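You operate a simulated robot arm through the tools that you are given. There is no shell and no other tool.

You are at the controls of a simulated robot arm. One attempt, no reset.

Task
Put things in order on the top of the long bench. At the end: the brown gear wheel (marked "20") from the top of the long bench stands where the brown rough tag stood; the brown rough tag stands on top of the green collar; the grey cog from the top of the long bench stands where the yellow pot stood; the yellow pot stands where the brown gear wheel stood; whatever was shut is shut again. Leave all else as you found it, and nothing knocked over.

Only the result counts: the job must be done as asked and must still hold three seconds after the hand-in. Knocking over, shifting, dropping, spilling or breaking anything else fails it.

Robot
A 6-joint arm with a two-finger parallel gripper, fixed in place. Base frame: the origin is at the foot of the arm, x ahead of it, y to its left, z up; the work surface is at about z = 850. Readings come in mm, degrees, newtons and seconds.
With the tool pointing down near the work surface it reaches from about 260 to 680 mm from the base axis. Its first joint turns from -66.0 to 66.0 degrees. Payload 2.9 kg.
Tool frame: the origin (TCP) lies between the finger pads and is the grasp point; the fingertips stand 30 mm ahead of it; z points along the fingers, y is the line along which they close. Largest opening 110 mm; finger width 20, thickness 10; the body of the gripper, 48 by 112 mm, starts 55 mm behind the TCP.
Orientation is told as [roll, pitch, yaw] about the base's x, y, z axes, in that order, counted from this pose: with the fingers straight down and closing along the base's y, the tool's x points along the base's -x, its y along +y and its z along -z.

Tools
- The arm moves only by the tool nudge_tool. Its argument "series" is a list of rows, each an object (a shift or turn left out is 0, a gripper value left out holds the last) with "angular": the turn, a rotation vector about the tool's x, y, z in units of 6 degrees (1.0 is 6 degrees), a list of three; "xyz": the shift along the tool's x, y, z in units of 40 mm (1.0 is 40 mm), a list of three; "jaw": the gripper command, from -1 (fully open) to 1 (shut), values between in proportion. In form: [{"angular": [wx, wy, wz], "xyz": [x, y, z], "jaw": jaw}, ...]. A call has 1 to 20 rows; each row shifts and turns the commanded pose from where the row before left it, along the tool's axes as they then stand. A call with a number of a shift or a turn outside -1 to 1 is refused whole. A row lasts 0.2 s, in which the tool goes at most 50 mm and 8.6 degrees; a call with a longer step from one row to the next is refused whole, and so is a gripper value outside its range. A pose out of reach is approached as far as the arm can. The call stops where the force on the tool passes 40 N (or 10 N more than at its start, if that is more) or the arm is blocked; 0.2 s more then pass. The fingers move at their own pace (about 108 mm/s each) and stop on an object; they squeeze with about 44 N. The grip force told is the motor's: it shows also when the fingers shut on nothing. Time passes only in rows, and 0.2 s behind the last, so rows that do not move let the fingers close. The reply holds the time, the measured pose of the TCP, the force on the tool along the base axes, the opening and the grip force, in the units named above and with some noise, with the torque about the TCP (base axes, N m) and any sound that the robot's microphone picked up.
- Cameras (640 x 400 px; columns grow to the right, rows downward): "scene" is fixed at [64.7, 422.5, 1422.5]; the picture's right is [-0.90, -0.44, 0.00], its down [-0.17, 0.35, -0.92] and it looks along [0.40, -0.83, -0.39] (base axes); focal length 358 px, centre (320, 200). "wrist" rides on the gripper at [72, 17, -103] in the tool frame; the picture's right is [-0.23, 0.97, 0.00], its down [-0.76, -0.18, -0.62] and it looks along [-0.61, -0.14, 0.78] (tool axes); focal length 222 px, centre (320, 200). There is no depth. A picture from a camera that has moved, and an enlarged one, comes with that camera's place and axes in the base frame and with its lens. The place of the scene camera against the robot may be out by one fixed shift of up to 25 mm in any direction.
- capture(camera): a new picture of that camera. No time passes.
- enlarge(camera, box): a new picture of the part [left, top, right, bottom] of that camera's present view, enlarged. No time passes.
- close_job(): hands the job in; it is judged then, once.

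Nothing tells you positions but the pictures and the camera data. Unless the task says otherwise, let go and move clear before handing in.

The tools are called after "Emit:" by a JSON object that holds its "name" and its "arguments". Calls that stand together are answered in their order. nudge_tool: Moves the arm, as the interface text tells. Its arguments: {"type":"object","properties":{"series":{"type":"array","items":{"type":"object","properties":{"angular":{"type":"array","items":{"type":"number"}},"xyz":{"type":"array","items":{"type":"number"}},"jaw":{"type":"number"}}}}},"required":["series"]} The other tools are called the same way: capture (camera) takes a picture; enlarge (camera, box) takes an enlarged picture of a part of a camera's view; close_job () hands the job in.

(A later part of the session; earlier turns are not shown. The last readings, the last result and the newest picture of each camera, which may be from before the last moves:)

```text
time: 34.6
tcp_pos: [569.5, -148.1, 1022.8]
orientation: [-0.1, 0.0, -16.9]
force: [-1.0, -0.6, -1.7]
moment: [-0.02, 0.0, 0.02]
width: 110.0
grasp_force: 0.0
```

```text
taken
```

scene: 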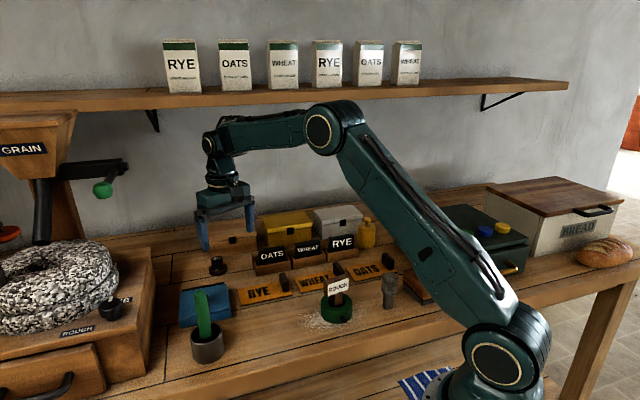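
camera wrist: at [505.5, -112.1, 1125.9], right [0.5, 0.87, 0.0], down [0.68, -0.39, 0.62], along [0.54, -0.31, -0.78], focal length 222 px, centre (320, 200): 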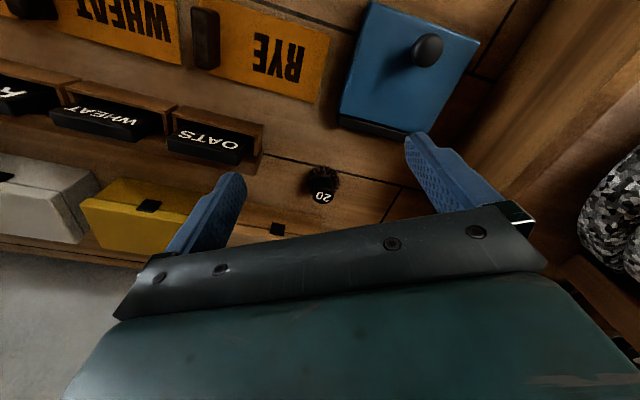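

Emit:
{"name": "enlarge", "arguments": {"camera": "wrist", "box": [270, 140, 380, 220]}}

Emit:
{"name": "enlarge", "arguments": {"camera": "scene", "box": [190, 180, 290, 290]}}

```text
5.00 times, centred on (325, 180) of wrist
camera zoom: at [505.5, -112.1, 1125.9], right [0.5, 0.87, 0.0], down [0.68, -0.39, 0.62], along [0.54, -0.31, -0.78], focal length 1111 px, centre (295, 300)
```

zoom: 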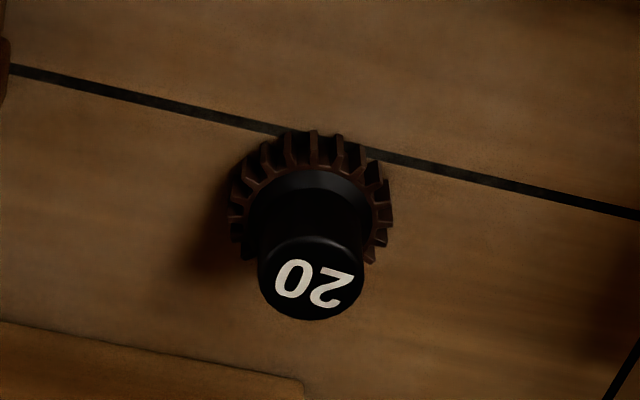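

```text
3.64 times, centred on (240, 235) of scene
camera zoom: at [64.7, 422.5, 1422.5], right [-0.9, -0.44, 0.0], down [-0.17, 0.35, -0.92], along [0.4, -0.83, -0.39], focal length 1300 px, centre (611, 73)
```

zoom: 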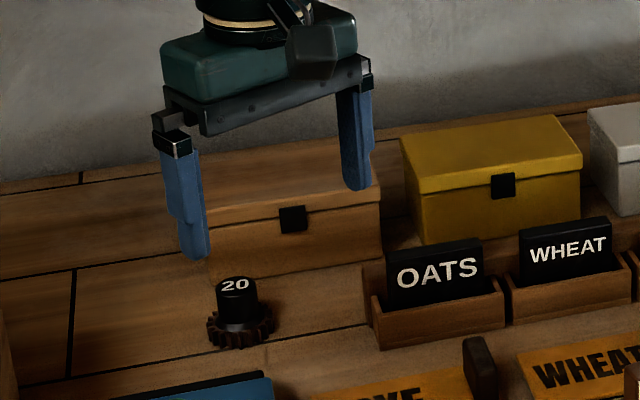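

The gear wheel has a black cap about 29 mm across, and its centre is near (664, -198). That is at the edge of the reach, so I'll move closer, tilt the fingers outwards by 15°, and measure again.

Emit:
{"name": "nudge_tool", "arguments": {"series": [{"xyz": [-0.66, -0.157, 0.3]}, {"xyz": [-0.66, -0.157, 0.3]}, {"xyz": [-0.66, -0.157, 0.3]}, {"angular": [0, -0.83, 0]}, {"angular": [0, -0.83, 0]}, {"angular": [0, -0.84, 0]}, {"xyz": [0, 0, 0]}]}}

Emit:
{"name": "capture", "arguments": {"camera": "wrist"}}

Emit:
{"name": "enlarge", "arguments": {"camera": "wrist", "box": [260, 100, 380, 200]}}

Emit:
{"name": "capture", "arguments": {"camera": "scene"}}

```text
time: 36.2
tcp_pos: [640.1, -189.8, 986.6]
orientation: [-0.1, -15.1, -16.9]
force: [-0.6, -1.2, 0.3]
moment: [-0.02, 0.07, 0.01]
width: 110.0
grasp_force: 0.0
```

```text
taken
camera wrist: at [552.8, -146.1, 1067.4], right [0.49, 0.87, 0.06], down [0.5, -0.34, 0.8], along [0.71, -0.36, -0.6], focal length 222 px, centre (320, 200)
```

wrist: 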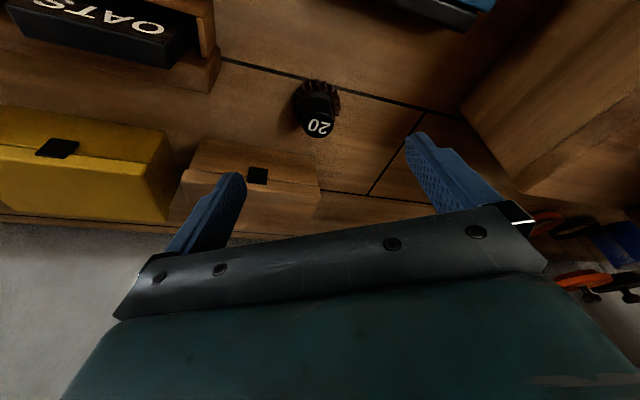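

```text
4.00 times, centred on (320, 150) of wrist
camera zoom: at [552.8, -146.1, 1067.4], right [0.49, 0.87, 0.06], down [0.5, -0.34, 0.8], along [0.71, -0.36, -0.6], focal length 888 px, centre (320, 400)
```

zoom: 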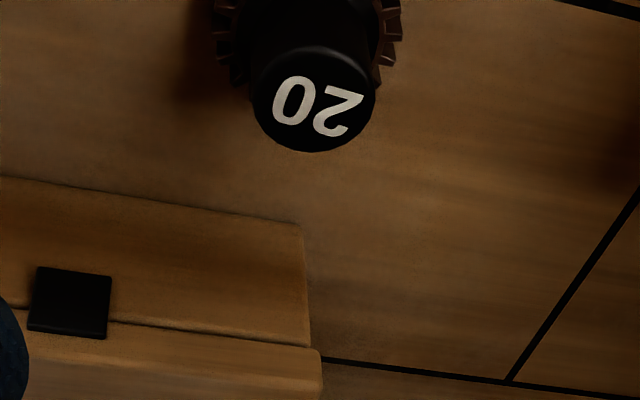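

```text
taken
```

scene: 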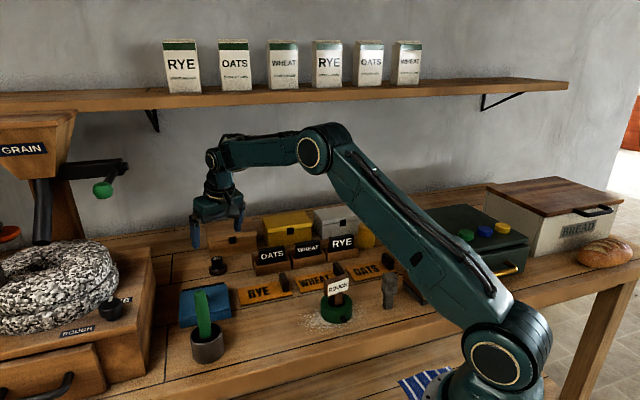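

The height of the cap is still uncertain, so I'll swing the hand 60° around for a second viewpoint and triangulate.

Emit:
{"name": "nudge_tool", "arguments": {"series": [{"angular": [0, 0.83, 0]}, {"angular": [0, 0.83, 0]}, {"angular": [0, 0.84, 0]}, {"angular": [0, 0, -1]}, {"angular": [0, 0, -1]}, {"angular": [0, 0, -1]}, {"angular": [0, 0, -1]}, {"angular": [0, 0, -1]}, {"angular": [0, 0, -1]}, {"angular": [0, 0, -1]}, {"angular": [0, 0, -1]}, {"angular": [0, 0, -1]}, {"angular": [0, 0, -1]}, {"angular": [0, 0, -1]}, {"angular": [0, 0, -1]}, {"xyz": [0, 0, 0]}]}}

Emit:
{"name": "capture", "arguments": {"camera": "wrist"}}

Emit:
{"name": "enlarge", "arguments": {"camera": "wrist", "box": [260, 60, 400, 180]}}

```text
time: 39.6
tcp_pos: [641.5, -189.8, 987.2]
orientation: [0.0, 0.0, 55.3]
force: [-0.8, 0.4, 0.0]
moment: [-0.01, 0.01, 0.01]
width: 110.0
grasp_force: 0.1
```

```text
taken
camera wrist: at [585.6, -240.4, 1089.7], right [-0.67, 0.74, 0.0], down [0.58, 0.52, 0.62], along [0.46, 0.42, -0.78], focal length 222 px, centre (320, 200)
```

wrist: 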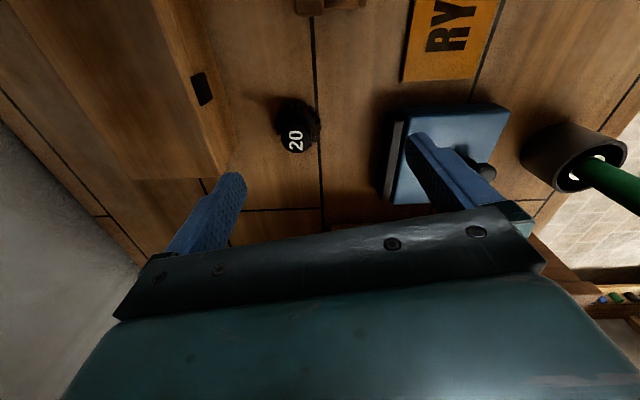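

```text
3.33 times, centred on (330, 120) of wrist
camera zoom: at [585.6, -240.4, 1089.7], right [-0.67, 0.74, 0.0], down [0.58, 0.52, 0.62], along [0.46, 0.42, -0.78], focal length 740 px, centre (287, 467)
```

zoom: 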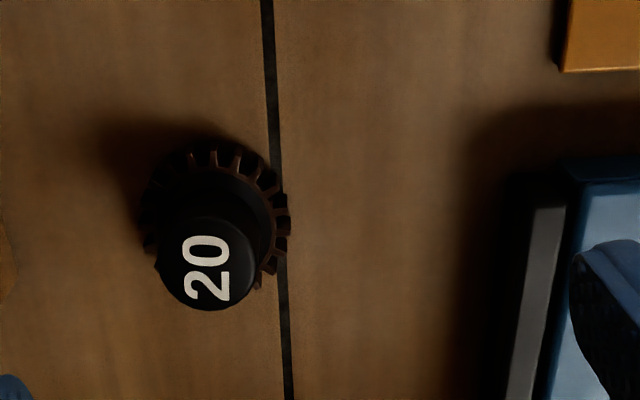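

The cap is centred at (664.2, -198.7) with its top at z ≈ 890, and there is room on both sides for the fingers. I'll turn back, tilt, and line up just above it.

Emit:
{"name": "nudge_tool", "arguments": {"series": [{"angular": [0, 0, 1], "jaw": -0.45}, {"angular": [0, 0, 1]}, {"angular": [0, 0, 1]}, {"angular": [0, 0, 1]}, {"angular": [0, 0, 1]}, {"angular": [0, 0, 1]}, {"angular": [0, 0, 1]}, {"angular": [0, 0, 1]}, {"angular": [0, 0, 1]}, {"angular": [0, 0, 1]}, {"angular": [0, 0, 1]}, {"angular": [0, 0, 1]}, {"xyz": [-0.48, -0.04, 0.35]}, {"xyz": [0, 0, 0.5]}, {"angular": [0, -0.83, 0]}, {"angular": [0, -0.83, 0]}, {"angular": [0, -0.84, 0]}, {"xyz": [0, 0, 0]}]}}

Emit:
{"name": "capture", "arguments": {"camera": "wrist"}}

Emit:
{"name": "enlarge", "arguments": {"camera": "scene", "box": [180, 190, 280, 290]}}

```text
time: 43.4
tcp_pos: [642.3, -189.6, 957.6]
orientation: [0.0, -15.1, -16.8]
force: [-0.1, 0.5, -0.2]
moment: [0.02, 0.01, 0.02]
width: 79.9
grasp_force: 0.1
out of reach, approached as far as the arm can: row 13
```

```text
taken
camera wrist: at [556.3, -147.0, 1039.0], right [0.49, 0.87, 0.06], down [0.5, -0.34, 0.8], along [0.71, -0.36, -0.6], focal length 222 px, centre (320, 200)
```

wrist: 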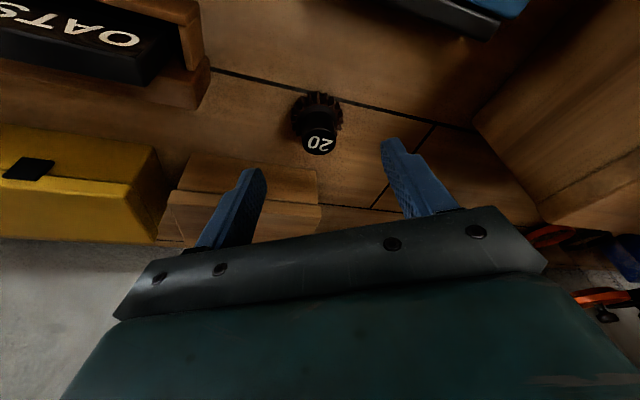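

```text
4.00 times, centred on (230, 240) of scene
camera zoom: at [64.7, 422.5, 1422.5], right [-0.9, -0.44, 0.0], down [-0.17, 0.35, -0.92], along [0.4, -0.83, -0.39], focal length 1430 px, centre (680, 40)
```

zoom: 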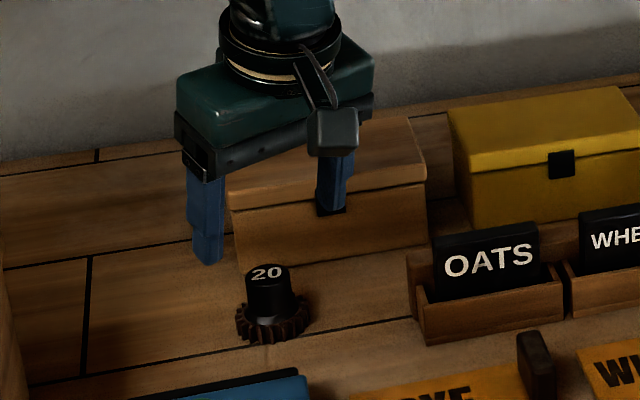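

With the tool straight down the reach falls just short, so I'll tilt a further 10° to get there with margin, and stop above the cap to check.

Emit:
{"name": "nudge_tool", "arguments": {"series": [{"angular": [0, -0.83, 0]}, {"angular": [0, -0.84, 0]}, {"xyz": [-0.04, -0.03, 0.4]}, {"xyz": [-0.04, -0.03, 0.4]}, {"xyz": [0, 0, 0]}, {"xyz": [0, 0, 0]}]}}

Emit:
{"name": "capture", "arguments": {"camera": "wrist"}}

Emit:
{"name": "enlarge", "arguments": {"camera": "scene", "box": [180, 190, 280, 290]}}

```text
time: 44.8
tcp_pos: [658.4, -197.9, 931.4]
orientation: [-0.1, -25.0, -16.8]
force: [0.1, -0.2, -0.1]
moment: [0.0, 0.0, -0.01]
width: 79.9
grasp_force: 0.0
```

```text
taken
camera wrist: at [559.0, -151.4, 993.6], right [0.48, 0.87, 0.1], down [0.36, -0.29, 0.89], along [0.8, -0.39, -0.45], focal length 222 px, centre (320, 200)
```

wrist: 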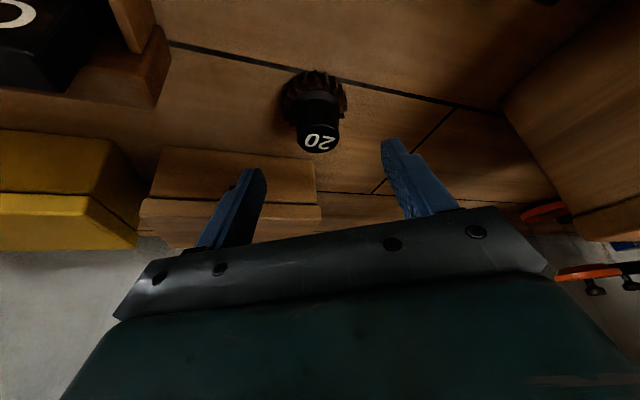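

```text
4.00 times, centred on (230, 240) of scene
camera zoom: at [64.7, 422.5, 1422.5], right [-0.9, -0.44, 0.0], down [-0.17, 0.35, -0.92], along [0.4, -0.83, -0.39], focal length 1430 px, centre (680, 40)
```

zoom: 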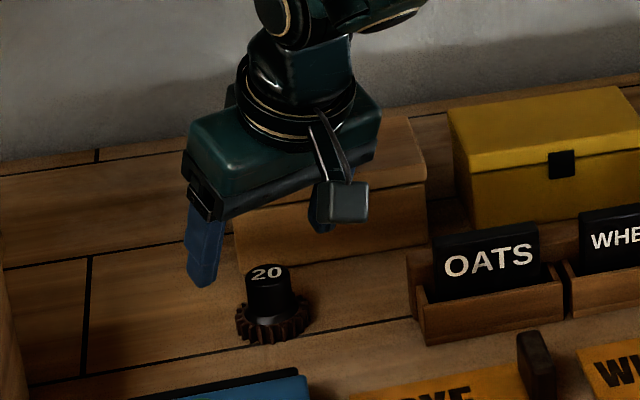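

The cap sits centred between the fingers. I'll lower straight down and close on the cap.

Emit:
{"name": "nudge_tool", "arguments": {"series": [{"xyz": [0.11, 0, 0.235]}, {"xyz": [0.11, 0, 0.235]}, {"xyz": [0.1, 0, 0.22]}, {"xyz": [0, 0, 0]}, {"xyz": [0, 0, 0]}]}}

Emit:
{"name": "enlarge", "arguments": {"camera": "wrist", "box": [200, 60, 460, 230]}}

Emit:
{"name": "enlarge", "arguments": {"camera": "scene", "box": [180, 200, 280, 300]}}

```text
time: 46.0
tcp_pos: [658.1, -197.5, 899.3]
orientation: [0.0, -25.0, -16.8]
force: [-0.2, -0.5, 0.8]
moment: [0.04, -0.02, 0.02]
width: 79.9
grasp_force: 0.1
```

```text
2.35 times, centred on (330, 145) of wrist
camera zoom: at [559.5, -150.8, 962.6], right [0.48, 0.87, 0.1], down [0.36, -0.29, 0.89], along [0.8, -0.39, -0.45], focal length 523 px, centre (296, 329)
```

zoom: 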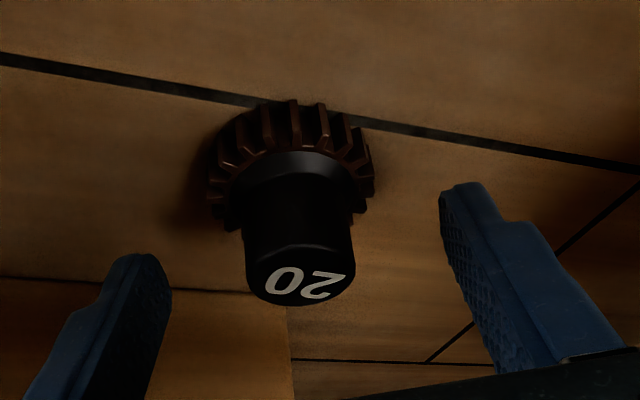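

```text
4.00 times, centred on (230, 250) of scene
camera zoom: at [64.7, 422.5, 1422.5], right [-0.9, -0.44, 0.0], down [-0.17, 0.35, -0.92], along [0.4, -0.83, -0.39], focal length 1430 px, centre (680, 0)
```

zoom: 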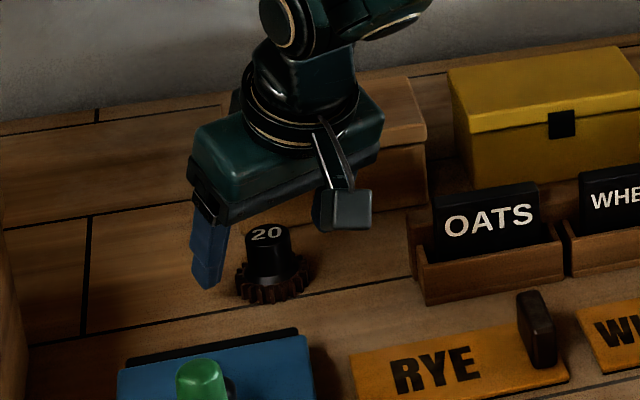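

The fingertips stand alongside the cap, above the teeth. I'll close.

Emit:
{"name": "nudge_tool", "arguments": {"series": [{"jaw": -0.1}, {"jaw": 0.2}, {"jaw": 0.4}, {"jaw": 1}, {"jaw": 1}, {"jaw": 1}]}}

Emit:
{"name": "enlarge", "arguments": {"camera": "wrist", "box": [200, 60, 460, 230]}}

```text
time: 47.4
tcp_pos: [658.8, -198.5, 900.4]
orientation: [0.0, -25.0, -16.9]
force: [-0.8, 0.1, 1.2]
moment: [-0.04, 0.03, 0.02]
width: 27.2
grasp_force: 44.0
```

```text
2.35 times, centred on (330, 145) of wrist
camera zoom: at [559.6, -150.8, 962.9], right [0.48, 0.87, 0.1], down [0.36, -0.29, 0.89], along [0.8, -0.39, -0.45], focal length 523 px, centre (296, 329)
```

zoom: 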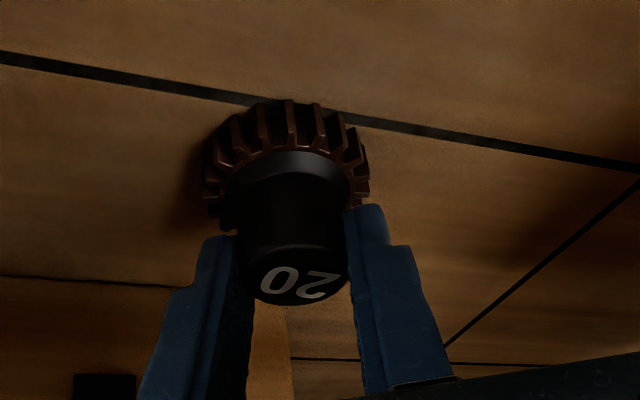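

The gear is gripped at 27 mm. I'll lift it straight up and carry it to the tag's old place at about (424.6, -99.5).

Emit:
{"name": "nudge_tool", "arguments": {"series": [{"xyz": [-0.21, 0, -0.45]}, {"xyz": [-0.37, 0, -0.79]}, {"xyz": [-0.37, 0, -0.79]}, {"xyz": [0.835, 0.09, -0.39]}, {"xyz": [0.835, 0.09, -0.39]}, {"xyz": [0.835, 0.09, -0.39]}, {"xyz": [0.835, 0.09, -0.39]}, {"xyz": [0.835, 0.09, -0.39]}, {"xyz": [0.835, 0.09, -0.39]}, {"xyz": [0.835, 0.09, -0.39]}, {"xyz": [0, 0, 0]}, {"xyz": [0, 0, 0]}]}}

Emit:
{"name": "capture", "arguments": {"camera": "wrist"}}

Emit:
{"name": "capture", "arguments": {"camera": "scene"}}

```text
time: 50.0
tcp_pos: [420.8, -99.6, 991.8]
orientation: [0.0, -25.1, -16.9]
force: [0.5, 0.3, -1.4]
moment: [-0.02, 0.01, 0.02]
width: 27.3
grasp_force: 44.2
```

```text
taken
camera wrist: at [321.2, -51.7, 1054.8], right [0.48, 0.87, 0.1], down [0.36, -0.29, 0.89], along [0.8, -0.39, -0.45], focal length 222 px, centre (320, 200)
```

wrist: 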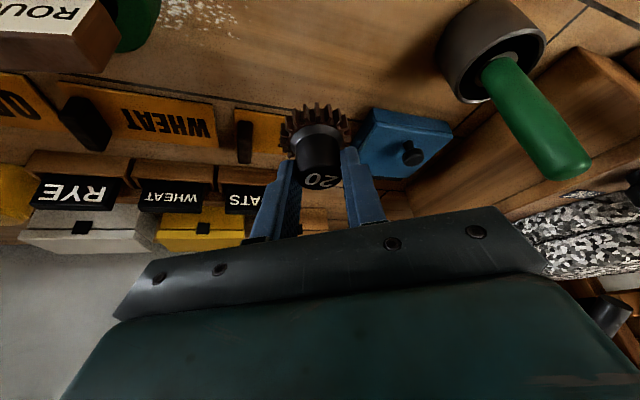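

```text
taken
```

scene: 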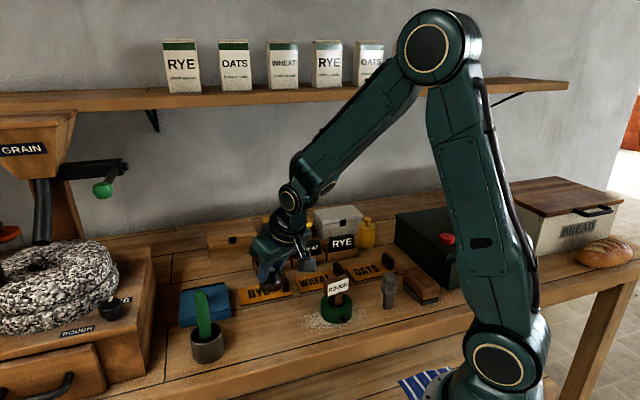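

I'm above the tag's old place with the gear held level. I'll lower to just above the bench.

Emit:
{"name": "nudge_tool", "arguments": {"series": [{"xyz": [0.333, 0, 0.672]}, {"xyz": [0.333, 0, 0.672]}, {"xyz": [0.2, 0, 0.4]}, {"xyz": [0.1, 0, 0.2]}, {"xyz": [0, 0, 0]}, {"xyz": [0, 0, 0]}]}}

Emit:
{"name": "enlarge", "arguments": {"camera": "scene", "box": [220, 230, 340, 340]}}

```text
time: 51.4
tcp_pos: [417.5, -97.7, 903.2]
orientation: [0.0, -25.0, -16.8]
force: [0.7, 0.1, -0.6]
moment: [0.03, 0.01, 0.02]
width: 27.5
grasp_force: 43.8
```

```text
3.64 times, centred on (280, 285) of scene
camera zoom: at [64.7, 422.5, 1422.5], right [-0.9, -0.44, 0.0], down [-0.17, 0.35, -0.92], along [0.4, -0.83, -0.39], focal length 1300 px, centre (466, -109)
```

zoom: 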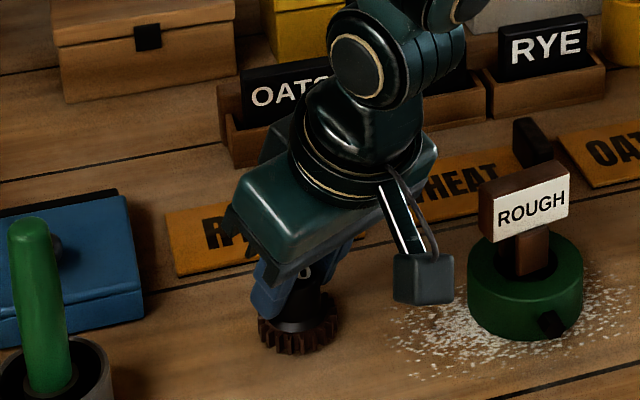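

Emit:
{"name": "nudge_tool", "arguments": {"series": [{"xyz": [-0.027, -0.016, 0.04]}, {"xyz": [0.011, 0, 0.023]}, {"xyz": [0.005, 0, 0.011]}, {"xyz": [0, 0, 0]}]}}

```text
time: 52.4
tcp_pos: [419.3, -98.5, 900.9]
orientation: [0.1, -25.0, -16.8]
force: [0.5, 0.2, -0.7]
moment: [-0.01, -0.01, 0.01]
width: 27.4
grasp_force: 44.3
```

No contact yet, so I'll keep lowering in half-millimetre steps.

Emit:
{"name": "nudge_tool", "arguments": {"series": [{"xyz": [0.006, 0, 0.012]}, {"xyz": [0.006, 0, 0.012]}, {"xyz": [0, 0, 0]}]}}

```text
time: 53.2
tcp_pos: [418.3, -98.9, 900.7]
orientation: [0.0, -25.1, -16.9]
force: [-5.2, -0.2, 11.0]
moment: [-0.03, 0.17, 0.04]
width: 27.4
grasp_force: 44.0
```

The gear touches the bench at 11 N. I'll ease off a little and open.

Emit:
{"name": "nudge_tool", "arguments": {"series": [{"xyz": [-0.004, 0, -0.009]}, {"xyz": [0, 0, 0]}, {"jaw": 0.45}, {"jaw": 0.35}, {"jaw": 0.2}, {"jaw": 0}, {"jaw": -0.3}, {"jaw": -0.45}, {"xyz": [0, 0, 0]}]}}

Emit:
{"name": "enlarge", "arguments": {"camera": "wrist", "box": [200, 60, 460, 230]}}

Emit:
{"name": "enlarge", "arguments": {"camera": "scene", "box": [220, 230, 340, 340]}}

```text
time: 55.2
tcp_pos: [418.7, -98.7, 899.7]
orientation: [0.0, -25.0, -16.8]
force: [-0.4, 0.1, 0.4]
moment: [0.0, 0.0, 0.0]
width: 80.1
grasp_force: 0.1
```

```text
2.35 times, centred on (330, 145) of wrist
camera zoom: at [320.0, -52.3, 963.0], right [0.48, 0.87, 0.1], down [0.36, -0.29, 0.89], along [0.8, -0.39, -0.45], focal length 523 px, centre (296, 329)
```

zoom: 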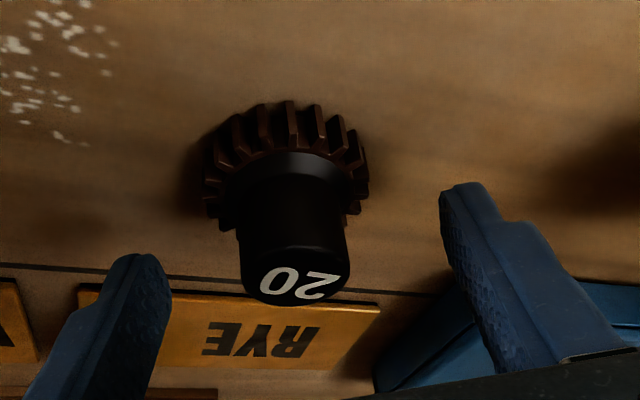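

```text
3.64 times, centred on (280, 285) of scene
camera zoom: at [64.7, 422.5, 1422.5], right [-0.9, -0.44, 0.0], down [-0.17, 0.35, -0.92], along [0.4, -0.83, -0.39], focal length 1300 px, centre (466, -109)
```

zoom: 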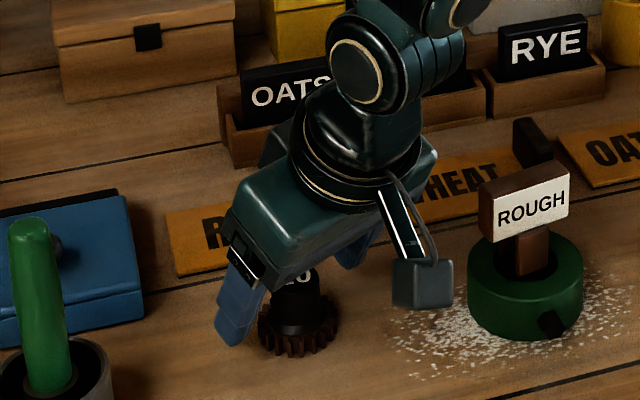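

The gear wheel stands in the tag's old place. I'll retreat upwards, straighten the hand and go to look at the yellow pot.

Emit:
{"name": "nudge_tool", "arguments": {"series": [{"xyz": [-0.37, 0, -0.79]}, {"xyz": [-0.37, 0, -0.79]}, {"xyz": [-0.37, 0, -0.79]}, {"xyz": [-0.37, 0, -0.79]}, {"angular": [0, 1, 0]}, {"angular": [0, 1, 0]}, {"angular": [0, 1, 0]}, {"angular": [0, 1, 0]}, {"angular": [0, 0.17, 0]}, {"angular": [0, 0, 1]}, {"angular": [0, 0, 1]}, {"angular": [0, 0, 1]}, {"angular": [0, 0, 0.87]}, {"xyz": [0, 0, 0]}]}}

Emit:
{"name": "nudge_tool", "arguments": {"series": [{"xyz": [-0.28, -0.85, 0]}, {"xyz": [-0.28, -0.85, 0]}, {"xyz": [-0.28, -0.85, 0]}, {"xyz": [-0.28, -0.85, 0]}, {"xyz": [-0.28, -0.85, 0]}, {"xyz": [-0.28, -0.85, 0]}, {"xyz": [-0.28, -0.85, 0]}, {"xyz": [-0.28, -0.85, 0]}, {"xyz": [-0.28, -0.85, 0]}, {"xyz": [-0.28, -0.85, 0]}, {"xyz": [0, 0, 0]}, {"xyz": [0, 0, 0]}]}}

Emit:
{"name": "capture", "arguments": {"camera": "wrist"}}

Emit:
{"name": "capture", "arguments": {"camera": "scene"}}

```text
time: 58.2
tcp_pos: [418.9, -99.0, 1038.6]
orientation: [0.0, -0.1, -40.1]
force: [0.0, -0.2, -0.3]
moment: [0.0, 0.01, -0.03]
width: 80.0
grasp_force: 0.0
```

```text
time: 60.8
tcp_pos: [287.0, -428.9, 1038.3]
orientation: [0.0, 0.0, -40.0]
force: [-0.3, 0.1, -0.5]
moment: [0.03, -0.01, 0.02]
width: 80.0
grasp_force: 0.0
```

```text
taken
camera wrist: at [242.7, -370.9, 1141.6], right [0.8, 0.6, 0.0], down [0.47, -0.63, 0.62], along [0.37, -0.5, -0.78], focal length 222 px, centre (320, 200)
```

wrist: 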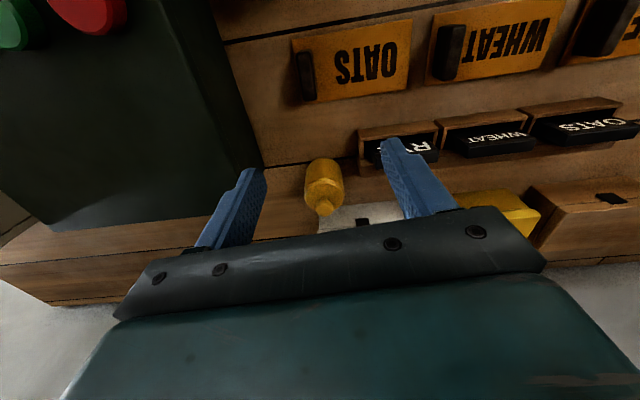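

```text
taken
```

scene: 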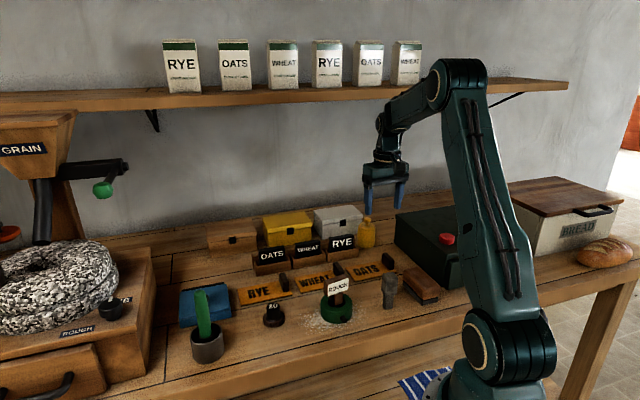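

Emit:
{"name": "enlarge", "arguments": {"camera": "wrist", "box": [230, 110, 430, 250]}}

Emit:
{"name": "enlarge", "arguments": {"camera": "scene", "box": [320, 190, 420, 270]}}

Emit:
{"name": "enlarge", "arguments": {"camera": "scene", "box": [230, 270, 370, 350]}}

```text
2.86 times, centred on (330, 180) of wrist
camera zoom: at [242.7, -370.9, 1141.6], right [0.8, 0.6, 0.0], down [0.47, -0.63, 0.62], along [0.37, -0.5, -0.78], focal length 635 px, centre (291, 257)
```

zoom: 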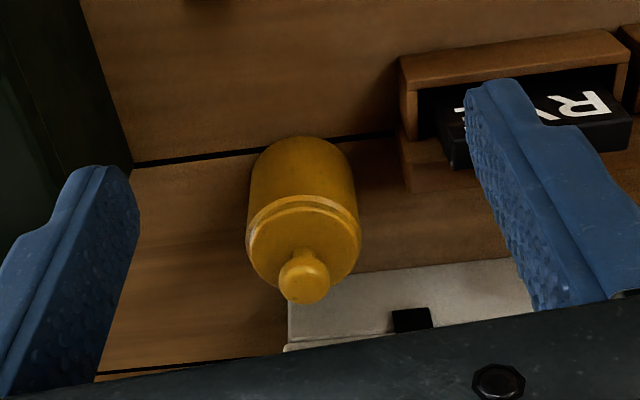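

```text
5.00 times, centred on (370, 230) of scene
camera zoom: at [64.7, 422.5, 1422.5], right [-0.9, -0.44, 0.0], down [-0.17, 0.35, -0.92], along [0.4, -0.83, -0.39], focal length 1788 px, centre (70, 50)
```

zoom: 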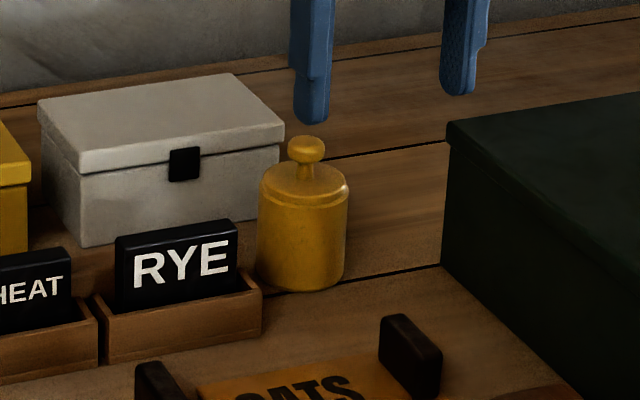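

```text
4.57 times, centred on (300, 310) of scene
camera zoom: at [64.7, 422.5, 1422.5], right [-0.9, -0.44, 0.0], down [-0.17, 0.35, -0.92], along [0.4, -0.83, -0.39], focal length 1635 px, centre (411, -303)
```

zoom: 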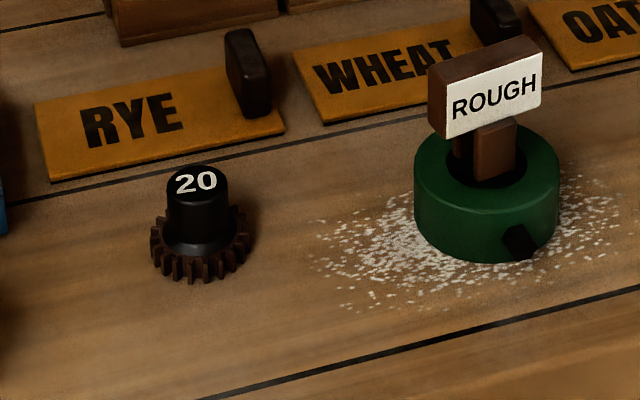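

The pot is a yellow jar about 52 mm across at about (352, -506), with its knob up to z ≈ 948. The gaps to the RYE bin, grey box and dark box allow a grip at a yaw near -65°, so I'll turn to that and take a second view.

Emit:
{"name": "nudge_tool", "arguments": {"series": [{"angular": [0, 0, 1]}, {"angular": [0, 0, 1]}, {"angular": [0, 0, 1]}, {"angular": [0, 0, 1]}, {"angular": [0, 0, 0.17]}, {"xyz": [-0.435, 0.46, 0.475]}, {"xyz": [-0.435, 0.46, 0.475]}, {"xyz": [0, 0, 0]}, {"xyz": [0, 0, 0]}]}}

Emit:
{"name": "capture", "arguments": {"camera": "wrist"}}

Emit:
{"name": "enlarge", "arguments": {"camera": "wrist", "box": [240, 110, 440, 230]}}

Emit:
{"name": "enlarge", "arguments": {"camera": "scene", "box": [310, 140, 430, 260]}}

```text
time: 62.8
tcp_pos: [335.6, -448.1, 1002.0]
orientation: [0.0, 0.0, -64.9]
force: [-0.3, -0.3, -0.6]
moment: [0.0, -0.02, 0.01]
width: 79.8
grasp_force: 0.0
```

```text
taken
camera wrist: at [319.7, -375.3, 1105.3], right [0.98, 0.2, 0.0], down [0.16, -0.77, 0.62], along [0.13, -0.61, -0.78], focal length 222 px, centre (320, 200)
```

wrist: 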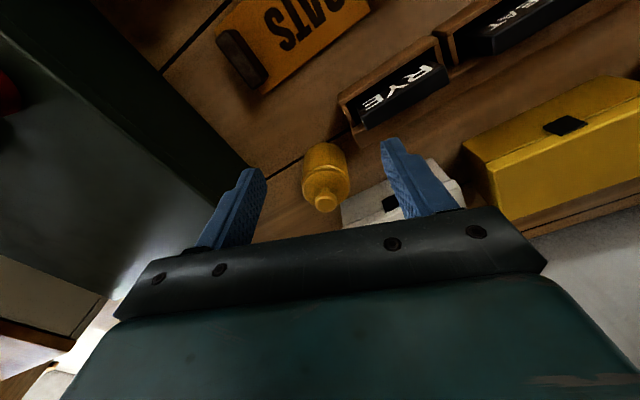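

```text
3.20 times, centred on (340, 170) of wrist
camera zoom: at [319.7, -375.3, 1105.3], right [0.98, 0.2, 0.0], down [0.16, -0.77, 0.62], along [0.13, -0.61, -0.78], focal length 711 px, centre (256, 296)
```

zoom: 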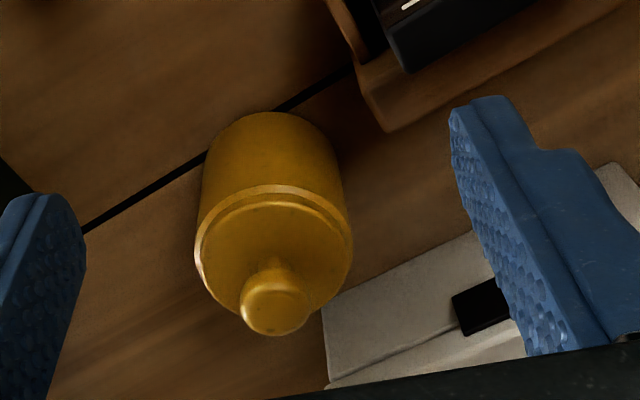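

```text
3.33 times, centred on (370, 200) of scene
camera zoom: at [64.7, 422.5, 1422.5], right [-0.9, -0.44, 0.0], down [-0.17, 0.35, -0.92], along [0.4, -0.83, -0.39], focal length 1192 px, centre (153, 200)
```

zoom: 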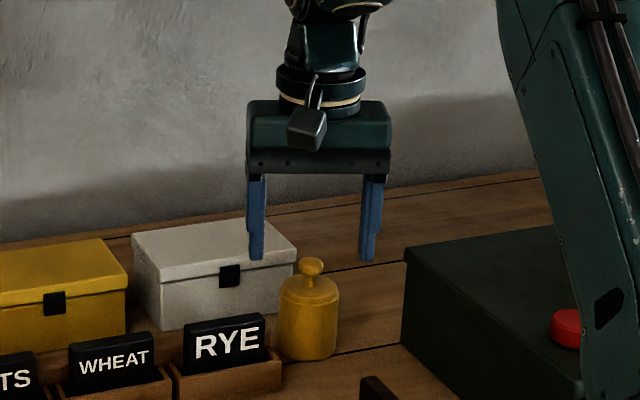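

The pot's axis is at (353.5, -506.3). I'll tilt 25° outwards as before and hover directly above it.

Emit:
{"name": "nudge_tool", "arguments": {"series": [{"angular": [0, -1, 0]}, {"angular": [0, -1, 0]}, {"angular": [0, -1, 0]}, {"angular": [0, -1, 0]}, {"angular": [0, -0.17, 0]}, {"xyz": [-0.56, -0.106, 0.495]}, {"xyz": [-0.56, -0.106, 0.495]}, {"xyz": [0, 0, 0]}, {"xyz": [0, 0, 0]}]}}

Emit:
{"name": "capture", "arguments": {"camera": "wrist"}}

Emit:
{"name": "enlarge", "arguments": {"camera": "scene", "box": [310, 140, 430, 260]}}

```text
time: 64.8
tcp_pos: [348.8, -502.8, 984.1]
orientation: [0.0, -25.0, -65.0]
force: [0.5, -0.2, 0.2]
moment: [0.03, -0.02, -0.01]
width: 79.7
grasp_force: 0.0
```

```text
taken
camera wrist: at [319.9, -398.0, 1047.4], right [0.97, 0.22, 0.1], down [0.02, -0.46, 0.89], along [0.24, -0.86, -0.45], focal length 222 px, centre (320, 200)
```

wrist: 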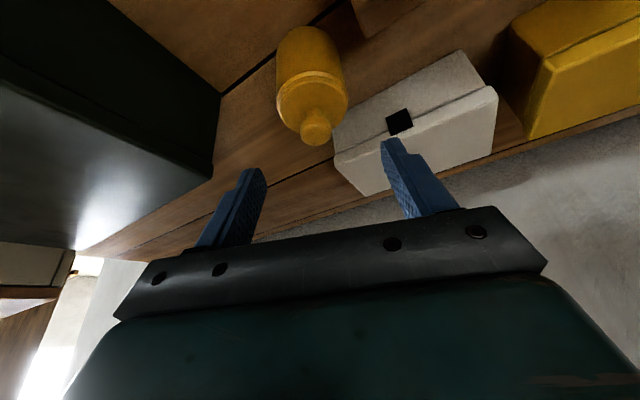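

```text
3.33 times, centred on (370, 200) of scene
camera zoom: at [64.7, 422.5, 1422.5], right [-0.9, -0.44, 0.0], down [-0.17, 0.35, -0.92], along [0.4, -0.83, -0.39], focal length 1192 px, centre (153, 200)
```

zoom: 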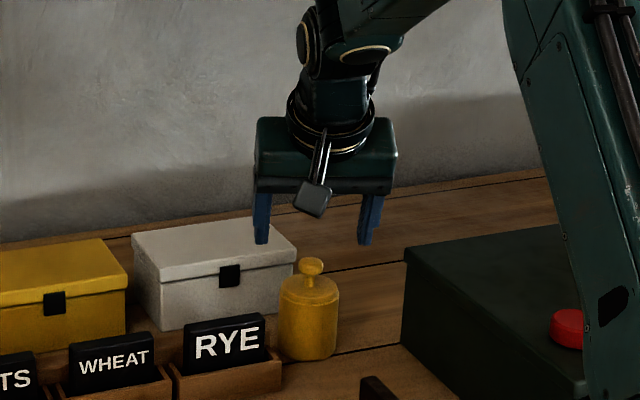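

I'm above the pot and about 3 mm off sideways. I'll correct that and come down around it in two stages.

Emit:
{"name": "nudge_tool", "arguments": {"series": [{"xyz": [0.1, 0.07, 0.3]}, {"xyz": [0.21, 0, 0.45]}, {"xyz": [0.21, 0, 0.45]}, {"xyz": [0, 0, 0]}]}}

Emit:
{"name": "enlarge", "arguments": {"camera": "wrist", "box": [180, 50, 460, 250]}}

Emit:
{"name": "enlarge", "arguments": {"camera": "scene", "box": [310, 160, 430, 280]}}

```text
time: 65.8
tcp_pos: [353.8, -503.2, 932.1]
orientation: [0.0, -25.0, -65.0]
force: [-0.6, 0.9, 0.3]
moment: [-0.01, -0.02, 0.0]
width: 80.0
grasp_force: 0.2
```

```text
2.00 times, centred on (320, 150) of wrist
camera zoom: at [324.1, -397.5, 994.8], right [0.97, 0.22, 0.1], down [0.02, -0.46, 0.89], along [0.24, -0.86, -0.45], focal length 444 px, centre (320, 300)
```

zoom: 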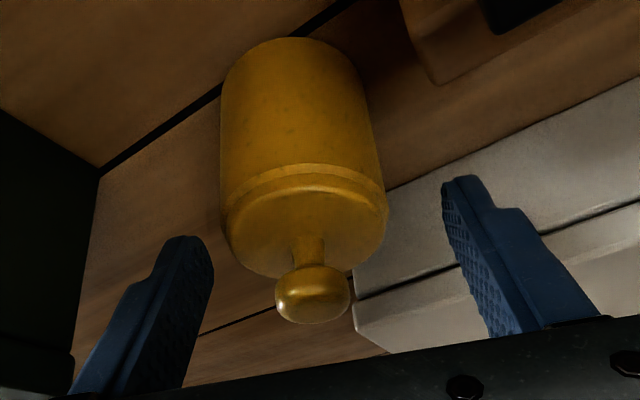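

```text
3.33 times, centred on (370, 220) of scene
camera zoom: at [64.7, 422.5, 1422.5], right [-0.9, -0.44, 0.0], down [-0.17, 0.35, -0.92], along [0.4, -0.83, -0.39], focal length 1192 px, centre (153, 133)
```

zoom: 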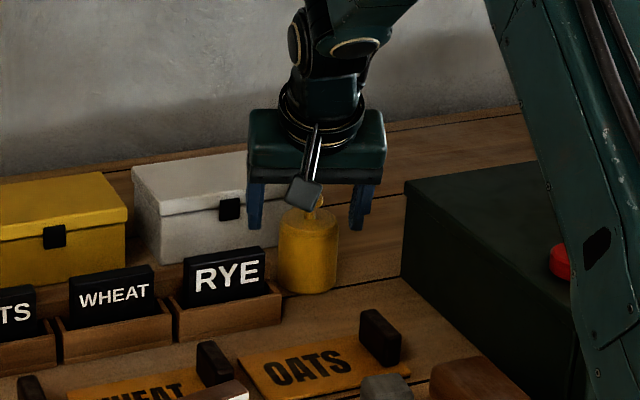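

Emit:
{"name": "nudge_tool", "arguments": {"series": [{"xyz": [0.127, -0.037, 0.272]}, {"xyz": [0.127, 0, 0.272]}, {"xyz": [0, 0, 0]}, {"xyz": [0, 0, 0]}]}}

Emit:
{"name": "enlarge", "arguments": {"camera": "wrist", "box": [180, 50, 460, 250]}}

```text
time: 66.8
tcp_pos: [353.6, -502.8, 908.5]
orientation: [0.0, -25.1, -65.0]
force: [0.2, 0.4, -0.3]
moment: [-0.03, 0.0, 0.02]
width: 79.7
grasp_force: 0.0
```

```text
2.00 times, centred on (320, 150) of wrist
camera zoom: at [322.6, -398.3, 971.0], right [0.97, 0.22, 0.1], down [0.02, -0.46, 0.89], along [0.24, -0.86, -0.45], focal length 444 px, centre (320, 300)
```

zoom: 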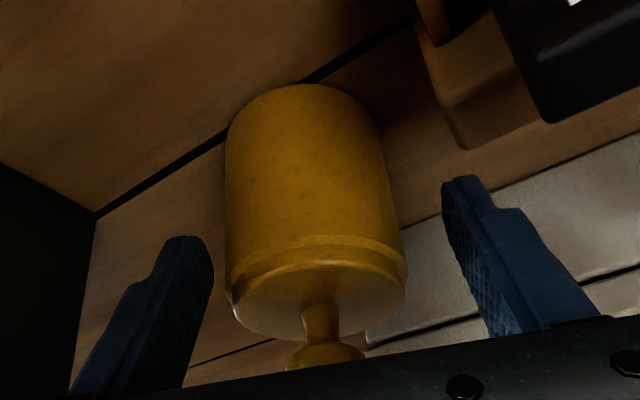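

The fingertips stand beside the body of the pot, so I'll close on it.

Emit:
{"name": "nudge_tool", "arguments": {"series": [{"jaw": -0.2}, {"jaw": 0.0}, {"jaw": 0.2}, {"jaw": 1}, {"jaw": 1}, {"jaw": 1}]}}

Emit:
{"name": "enlarge", "arguments": {"camera": "wrist", "box": [180, 50, 460, 250]}}

```text
time: 68.2
tcp_pos: [352.1, -503.1, 906.4]
orientation: [0.0, -25.0, -65.0]
force: [-2.4, -1.4, 0.5]
moment: [-0.07, 0.02, -0.03]
width: 51.4
grasp_force: 44.5
```

```text
2.00 times, centred on (320, 150) of wrist
camera zoom: at [322.6, -398.4, 971.1], right [0.97, 0.22, 0.1], down [0.02, -0.46, 0.89], along [0.24, -0.86, -0.45], focal length 444 px, centre (320, 300)
```

zoom: 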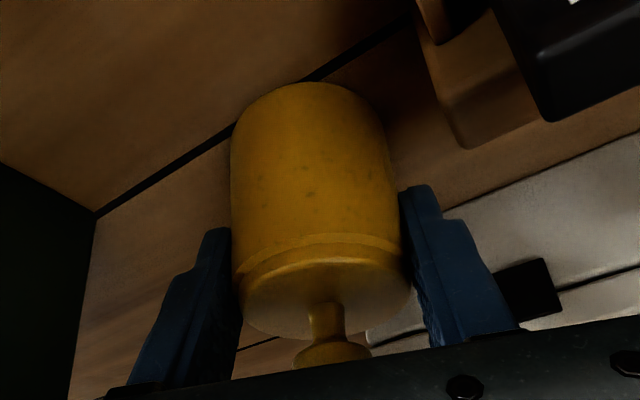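

The grip is firm at 51.4 mm. I'll lift a few centimetres to feel the weight and check that it hangs straight.

Emit:
{"name": "nudge_tool", "arguments": {"series": [{"xyz": [-0.06, 0, -0.13]}, {"xyz": [-0.2, 0, -0.43]}, {"xyz": [-0.2, 0, -0.43]}, {"xyz": [0, 0, 0]}, {"xyz": [0, 0, 0]}]}}

Emit:
{"name": "enlarge", "arguments": {"camera": "wrist", "box": [180, 50, 460, 250]}}

Emit:
{"name": "capture", "arguments": {"camera": "scene"}}

```text
time: 69.4
tcp_pos: [353.9, -504.3, 952.0]
orientation: [-0.1, -24.9, -65.0]
force: [-0.3, -0.3, -7.1]
moment: [0.03, 0.04, 0.02]
width: 51.5
grasp_force: 43.9
```

```text
2.00 times, centred on (320, 150) of wrist
camera zoom: at [322.6, -399.4, 1014.3], right [0.97, 0.22, 0.1], down [0.02, -0.46, 0.89], along [0.24, -0.86, -0.45], focal length 444 px, centre (320, 300)
```

zoom: 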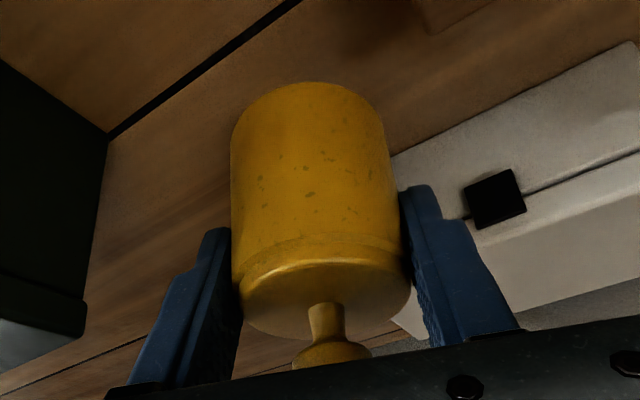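

```text
taken
```

scene: 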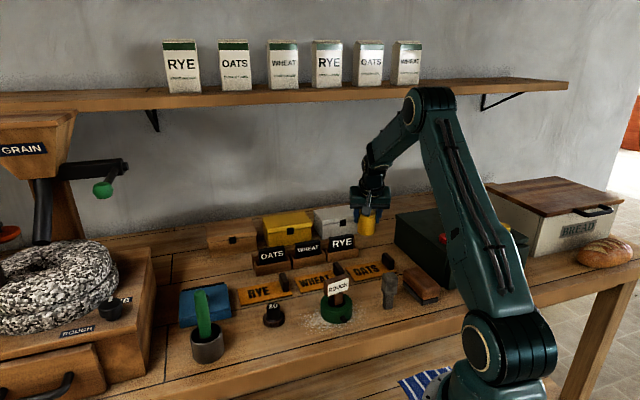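

The pot weighs about 0.7 kg and hangs straight. I'll raise it, carry it above the bins, and turn the hand about the vertical to face the gear's old place.

Emit:
{"name": "nudge_tool", "arguments": {"series": [{"xyz": [-0.306, 0, -0.657]}, {"xyz": [-0.306, 0, -0.657]}, {"xyz": [0.277, 0.852, -0.129]}, {"xyz": [0.277, 0.852, -0.129]}, {"xyz": [0.277, 0.852, -0.129]}, {"xyz": [0.277, 0.852, -0.129]}, {"xyz": [0.277, 0.852, -0.129]}, {"xyz": [0.277, 0.852, -0.129]}, {"angular": [-0.377, 0, -0.809]}, {"angular": [-0.377, 0, -0.809]}, {"angular": [-0.377, 0, -0.809]}, {"angular": [-0.377, 0, -0.809]}, {"angular": [-0.377, 0, -0.809]}, {"angular": [-0.377, 0, -0.809]}, {"angular": [-0.377, 0, -0.809]}, {"angular": [-0.377, 0, -0.809]}, {"angular": [-0.377, 0, -0.809]}, {"xyz": [0, 0, 0]}]}}

Emit:
{"name": "capture", "arguments": {"camera": "wrist"}}

Emit:
{"name": "capture", "arguments": {"camera": "scene"}}

```text
time: 73.2
tcp_pos: [507.5, -350.2, 1009.6]
orientation: [-0.1, -24.9, -16.8]
force: [-0.1, 0.3, -6.2]
moment: [0.02, 0.05, -0.02]
width: 51.0
grasp_force: 44.2
```

```text
taken
camera wrist: at [408.0, -304.2, 1072.6], right [0.48, 0.87, 0.1], down [0.36, -0.29, 0.89], along [0.8, -0.39, -0.45], focal length 222 px, centre (320, 200)
```

wrist: 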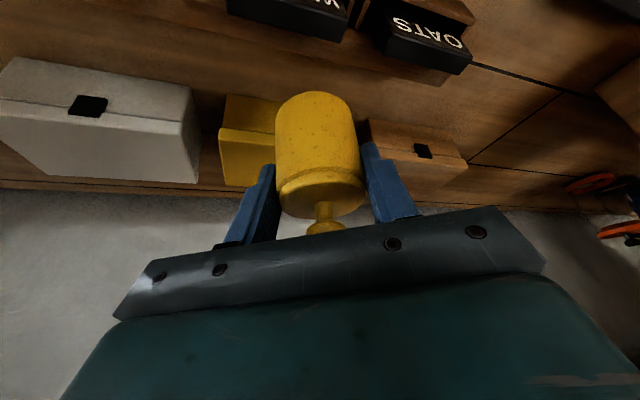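

```text
taken
```

scene: 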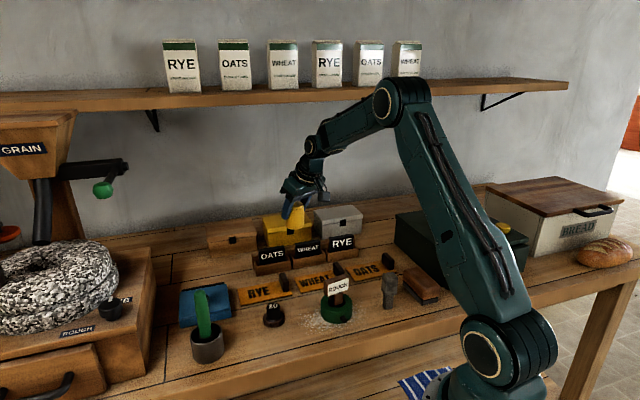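

Emit:
{"name": "nudge_tool", "arguments": {"series": [{"xyz": [-0.391, 0.793, 0.182]}, {"xyz": [-0.391, 0.793, 0.182]}, {"xyz": [-0.391, 0.793, 0.182]}, {"xyz": [-0.391, 0.793, 0.182]}, {"xyz": [-0.391, 0.793, 0.182]}, {"xyz": [-0.391, 0.793, 0.182]}, {"xyz": [0, 0, 0]}, {"xyz": [0, 0, 0]}]}}

Emit:
{"name": "capture", "arguments": {"camera": "wrist"}}

Emit:
{"name": "enlarge", "arguments": {"camera": "scene", "box": [170, 160, 290, 290]}}

```text
time: 75.0
tcp_pos: [662.6, -197.9, 1010.1]
orientation: [0.1, -25.1, -16.9]
force: [1.0, 0.6, -5.2]
moment: [0.02, 0.0, 0.05]
width: 51.5
grasp_force: 44.4
```

```text
taken
camera wrist: at [563.0, -150.6, 1073.2], right [0.48, 0.87, 0.1], down [0.36, -0.29, 0.89], along [0.8, -0.39, -0.45], focal length 222 px, centre (320, 200)
```

wrist: 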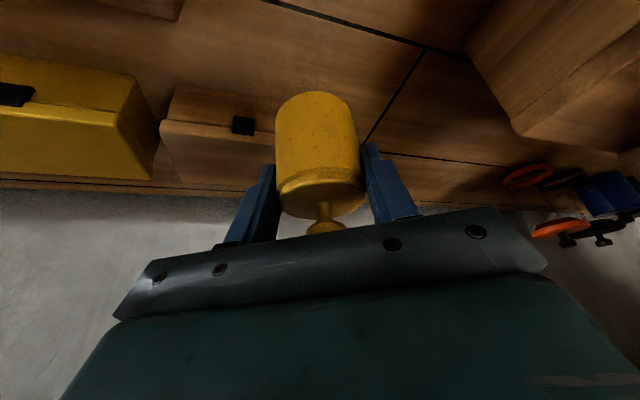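

```text
3.08 times, centred on (230, 225) of scene
camera zoom: at [64.8, 422.4, 1422.5], right [-0.9, -0.44, 0.0], down [-0.17, 0.35, -0.92], along [0.4, -0.83, -0.39], focal length 1100 px, centre (597, 123)
```

zoom: 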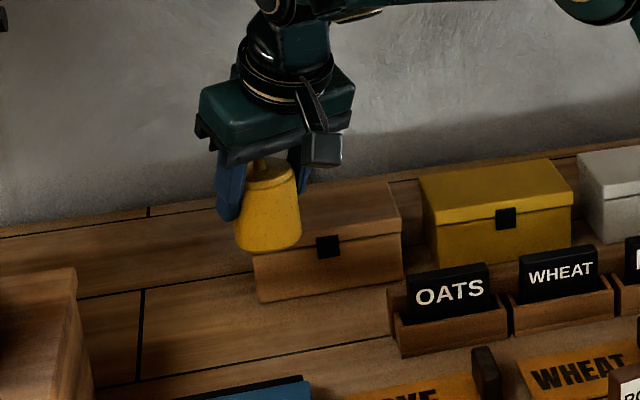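

The pot is level above the gear's old place. I'll lower it to just above the bench.

Emit:
{"name": "nudge_tool", "arguments": {"series": [{"xyz": [0.265, 0, 0.555]}, {"xyz": [0.265, 0, 0.555]}, {"xyz": [0.265, 0, 0.555]}, {"xyz": [0.18, 0, 0.38]}, {"xyz": [0.055, 0, 0.12]}, {"xyz": [0, 0, 0]}, {"xyz": [0, 0, 0]}]}}

Emit:
{"name": "enlarge", "arguments": {"camera": "scene", "box": [170, 180, 290, 300]}}

Emit:
{"name": "enlarge", "arguments": {"camera": "wrist", "box": [180, 50, 460, 250]}}

```text
time: 76.6
tcp_pos: [661.0, -199.3, 913.6]
orientation: [0.0, -25.0, -16.9]
force: [-0.5, 0.7, -6.8]
moment: [0.0, -0.02, 0.0]
width: 51.5
grasp_force: 44.0
```

```text
3.33 times, centred on (230, 240) of scene
camera zoom: at [64.8, 422.4, 1422.5], right [-0.9, -0.44, 0.0], down [-0.17, 0.35, -0.92], along [0.4, -0.83, -0.39], focal length 1192 px, centre (620, 67)
```

zoom: 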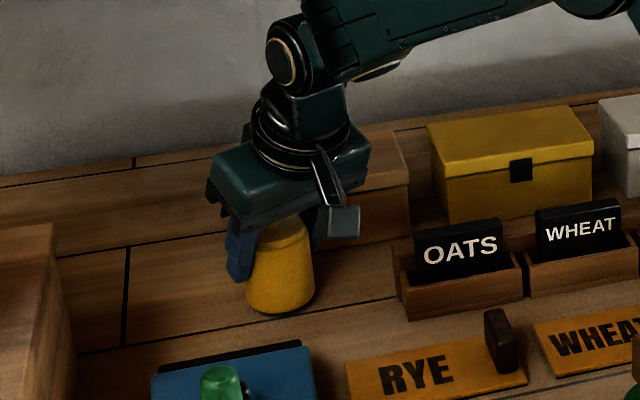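

```text
2.00 times, centred on (320, 150) of wrist
camera zoom: at [561.1, -151.5, 977.1], right [0.48, 0.87, 0.1], down [0.36, -0.29, 0.89], along [0.8, -0.39, -0.45], focal length 444 px, centre (320, 300)
```

zoom: 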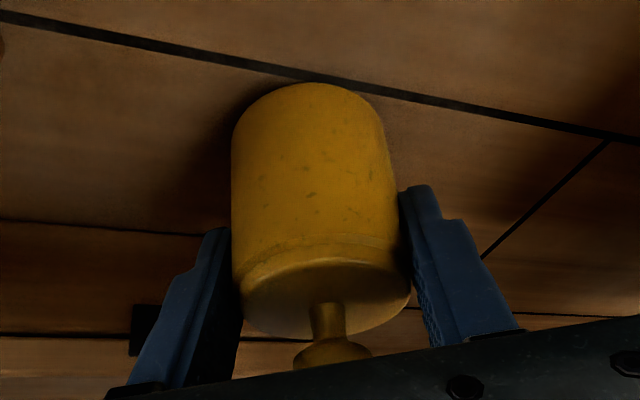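

Emit:
{"name": "nudge_tool", "arguments": {"series": [{"xyz": [0.011, 0.01, 0.023]}, {"xyz": [0.011, 0.01, 0.023]}, {"xyz": [0.011, 0, 0.023]}, {"xyz": [0.011, 0, 0.023]}, {"xyz": [0, 0, 0]}]}}

```text
time: 77.8
tcp_pos: [661.5, -198.8, 909.4]
orientation: [0.0, -25.0, -16.9]
force: [0.9, 0.3, -5.2]
moment: [0.01, 0.04, 0.0]
width: 51.5
grasp_force: 44.0
```

Emit:
{"name": "nudge_tool", "arguments": {"series": [{"xyz": [0.0055, 0, 0.0115]}, {"xyz": [0.0055, 0, 0.0115]}, {"xyz": [0, 0, 0]}]}}

```text
time: 78.6
tcp_pos: [661.8, -197.5, 908.7]
orientation: [0.0, -24.9, -16.9]
force: [-0.5, 0.7, -6.0]
moment: [0.02, 0.03, 0.03]
width: 51.2
grasp_force: 44.2
```

Still hanging free, so I'll continue in half-millimetre steps.

Emit:
{"name": "nudge_tool", "arguments": {"series": [{"xyz": [0.0055, 0, 0.0115]}, {"xyz": [0.0055, 0, 0.0115]}, {"xyz": [0, 0, 0]}]}}

```text
time: 79.4
tcp_pos: [661.3, -199.5, 909.6]
orientation: [-0.1, -25.0, -16.9]
force: [0.8, 0.6, -4.1]
moment: [0.04, -0.02, 0.02]
width: 51.2
grasp_force: 44.6
```

Emit:
{"name": "nudge_tool", "arguments": {"series": [{"xyz": [0.0055, 0, 0.0115]}, {"xyz": [0, 0, 0]}, {"xyz": [0, 0, 0]}]}}

```text
time: 80.2
tcp_pos: [660.9, -199.2, 907.9]
orientation: [0.0, -25.1, -16.9]
force: [-4.0, 0.5, 5.0]
moment: [0.18, 0.18, 0.08]
width: 51.4
grasp_force: 43.7
```

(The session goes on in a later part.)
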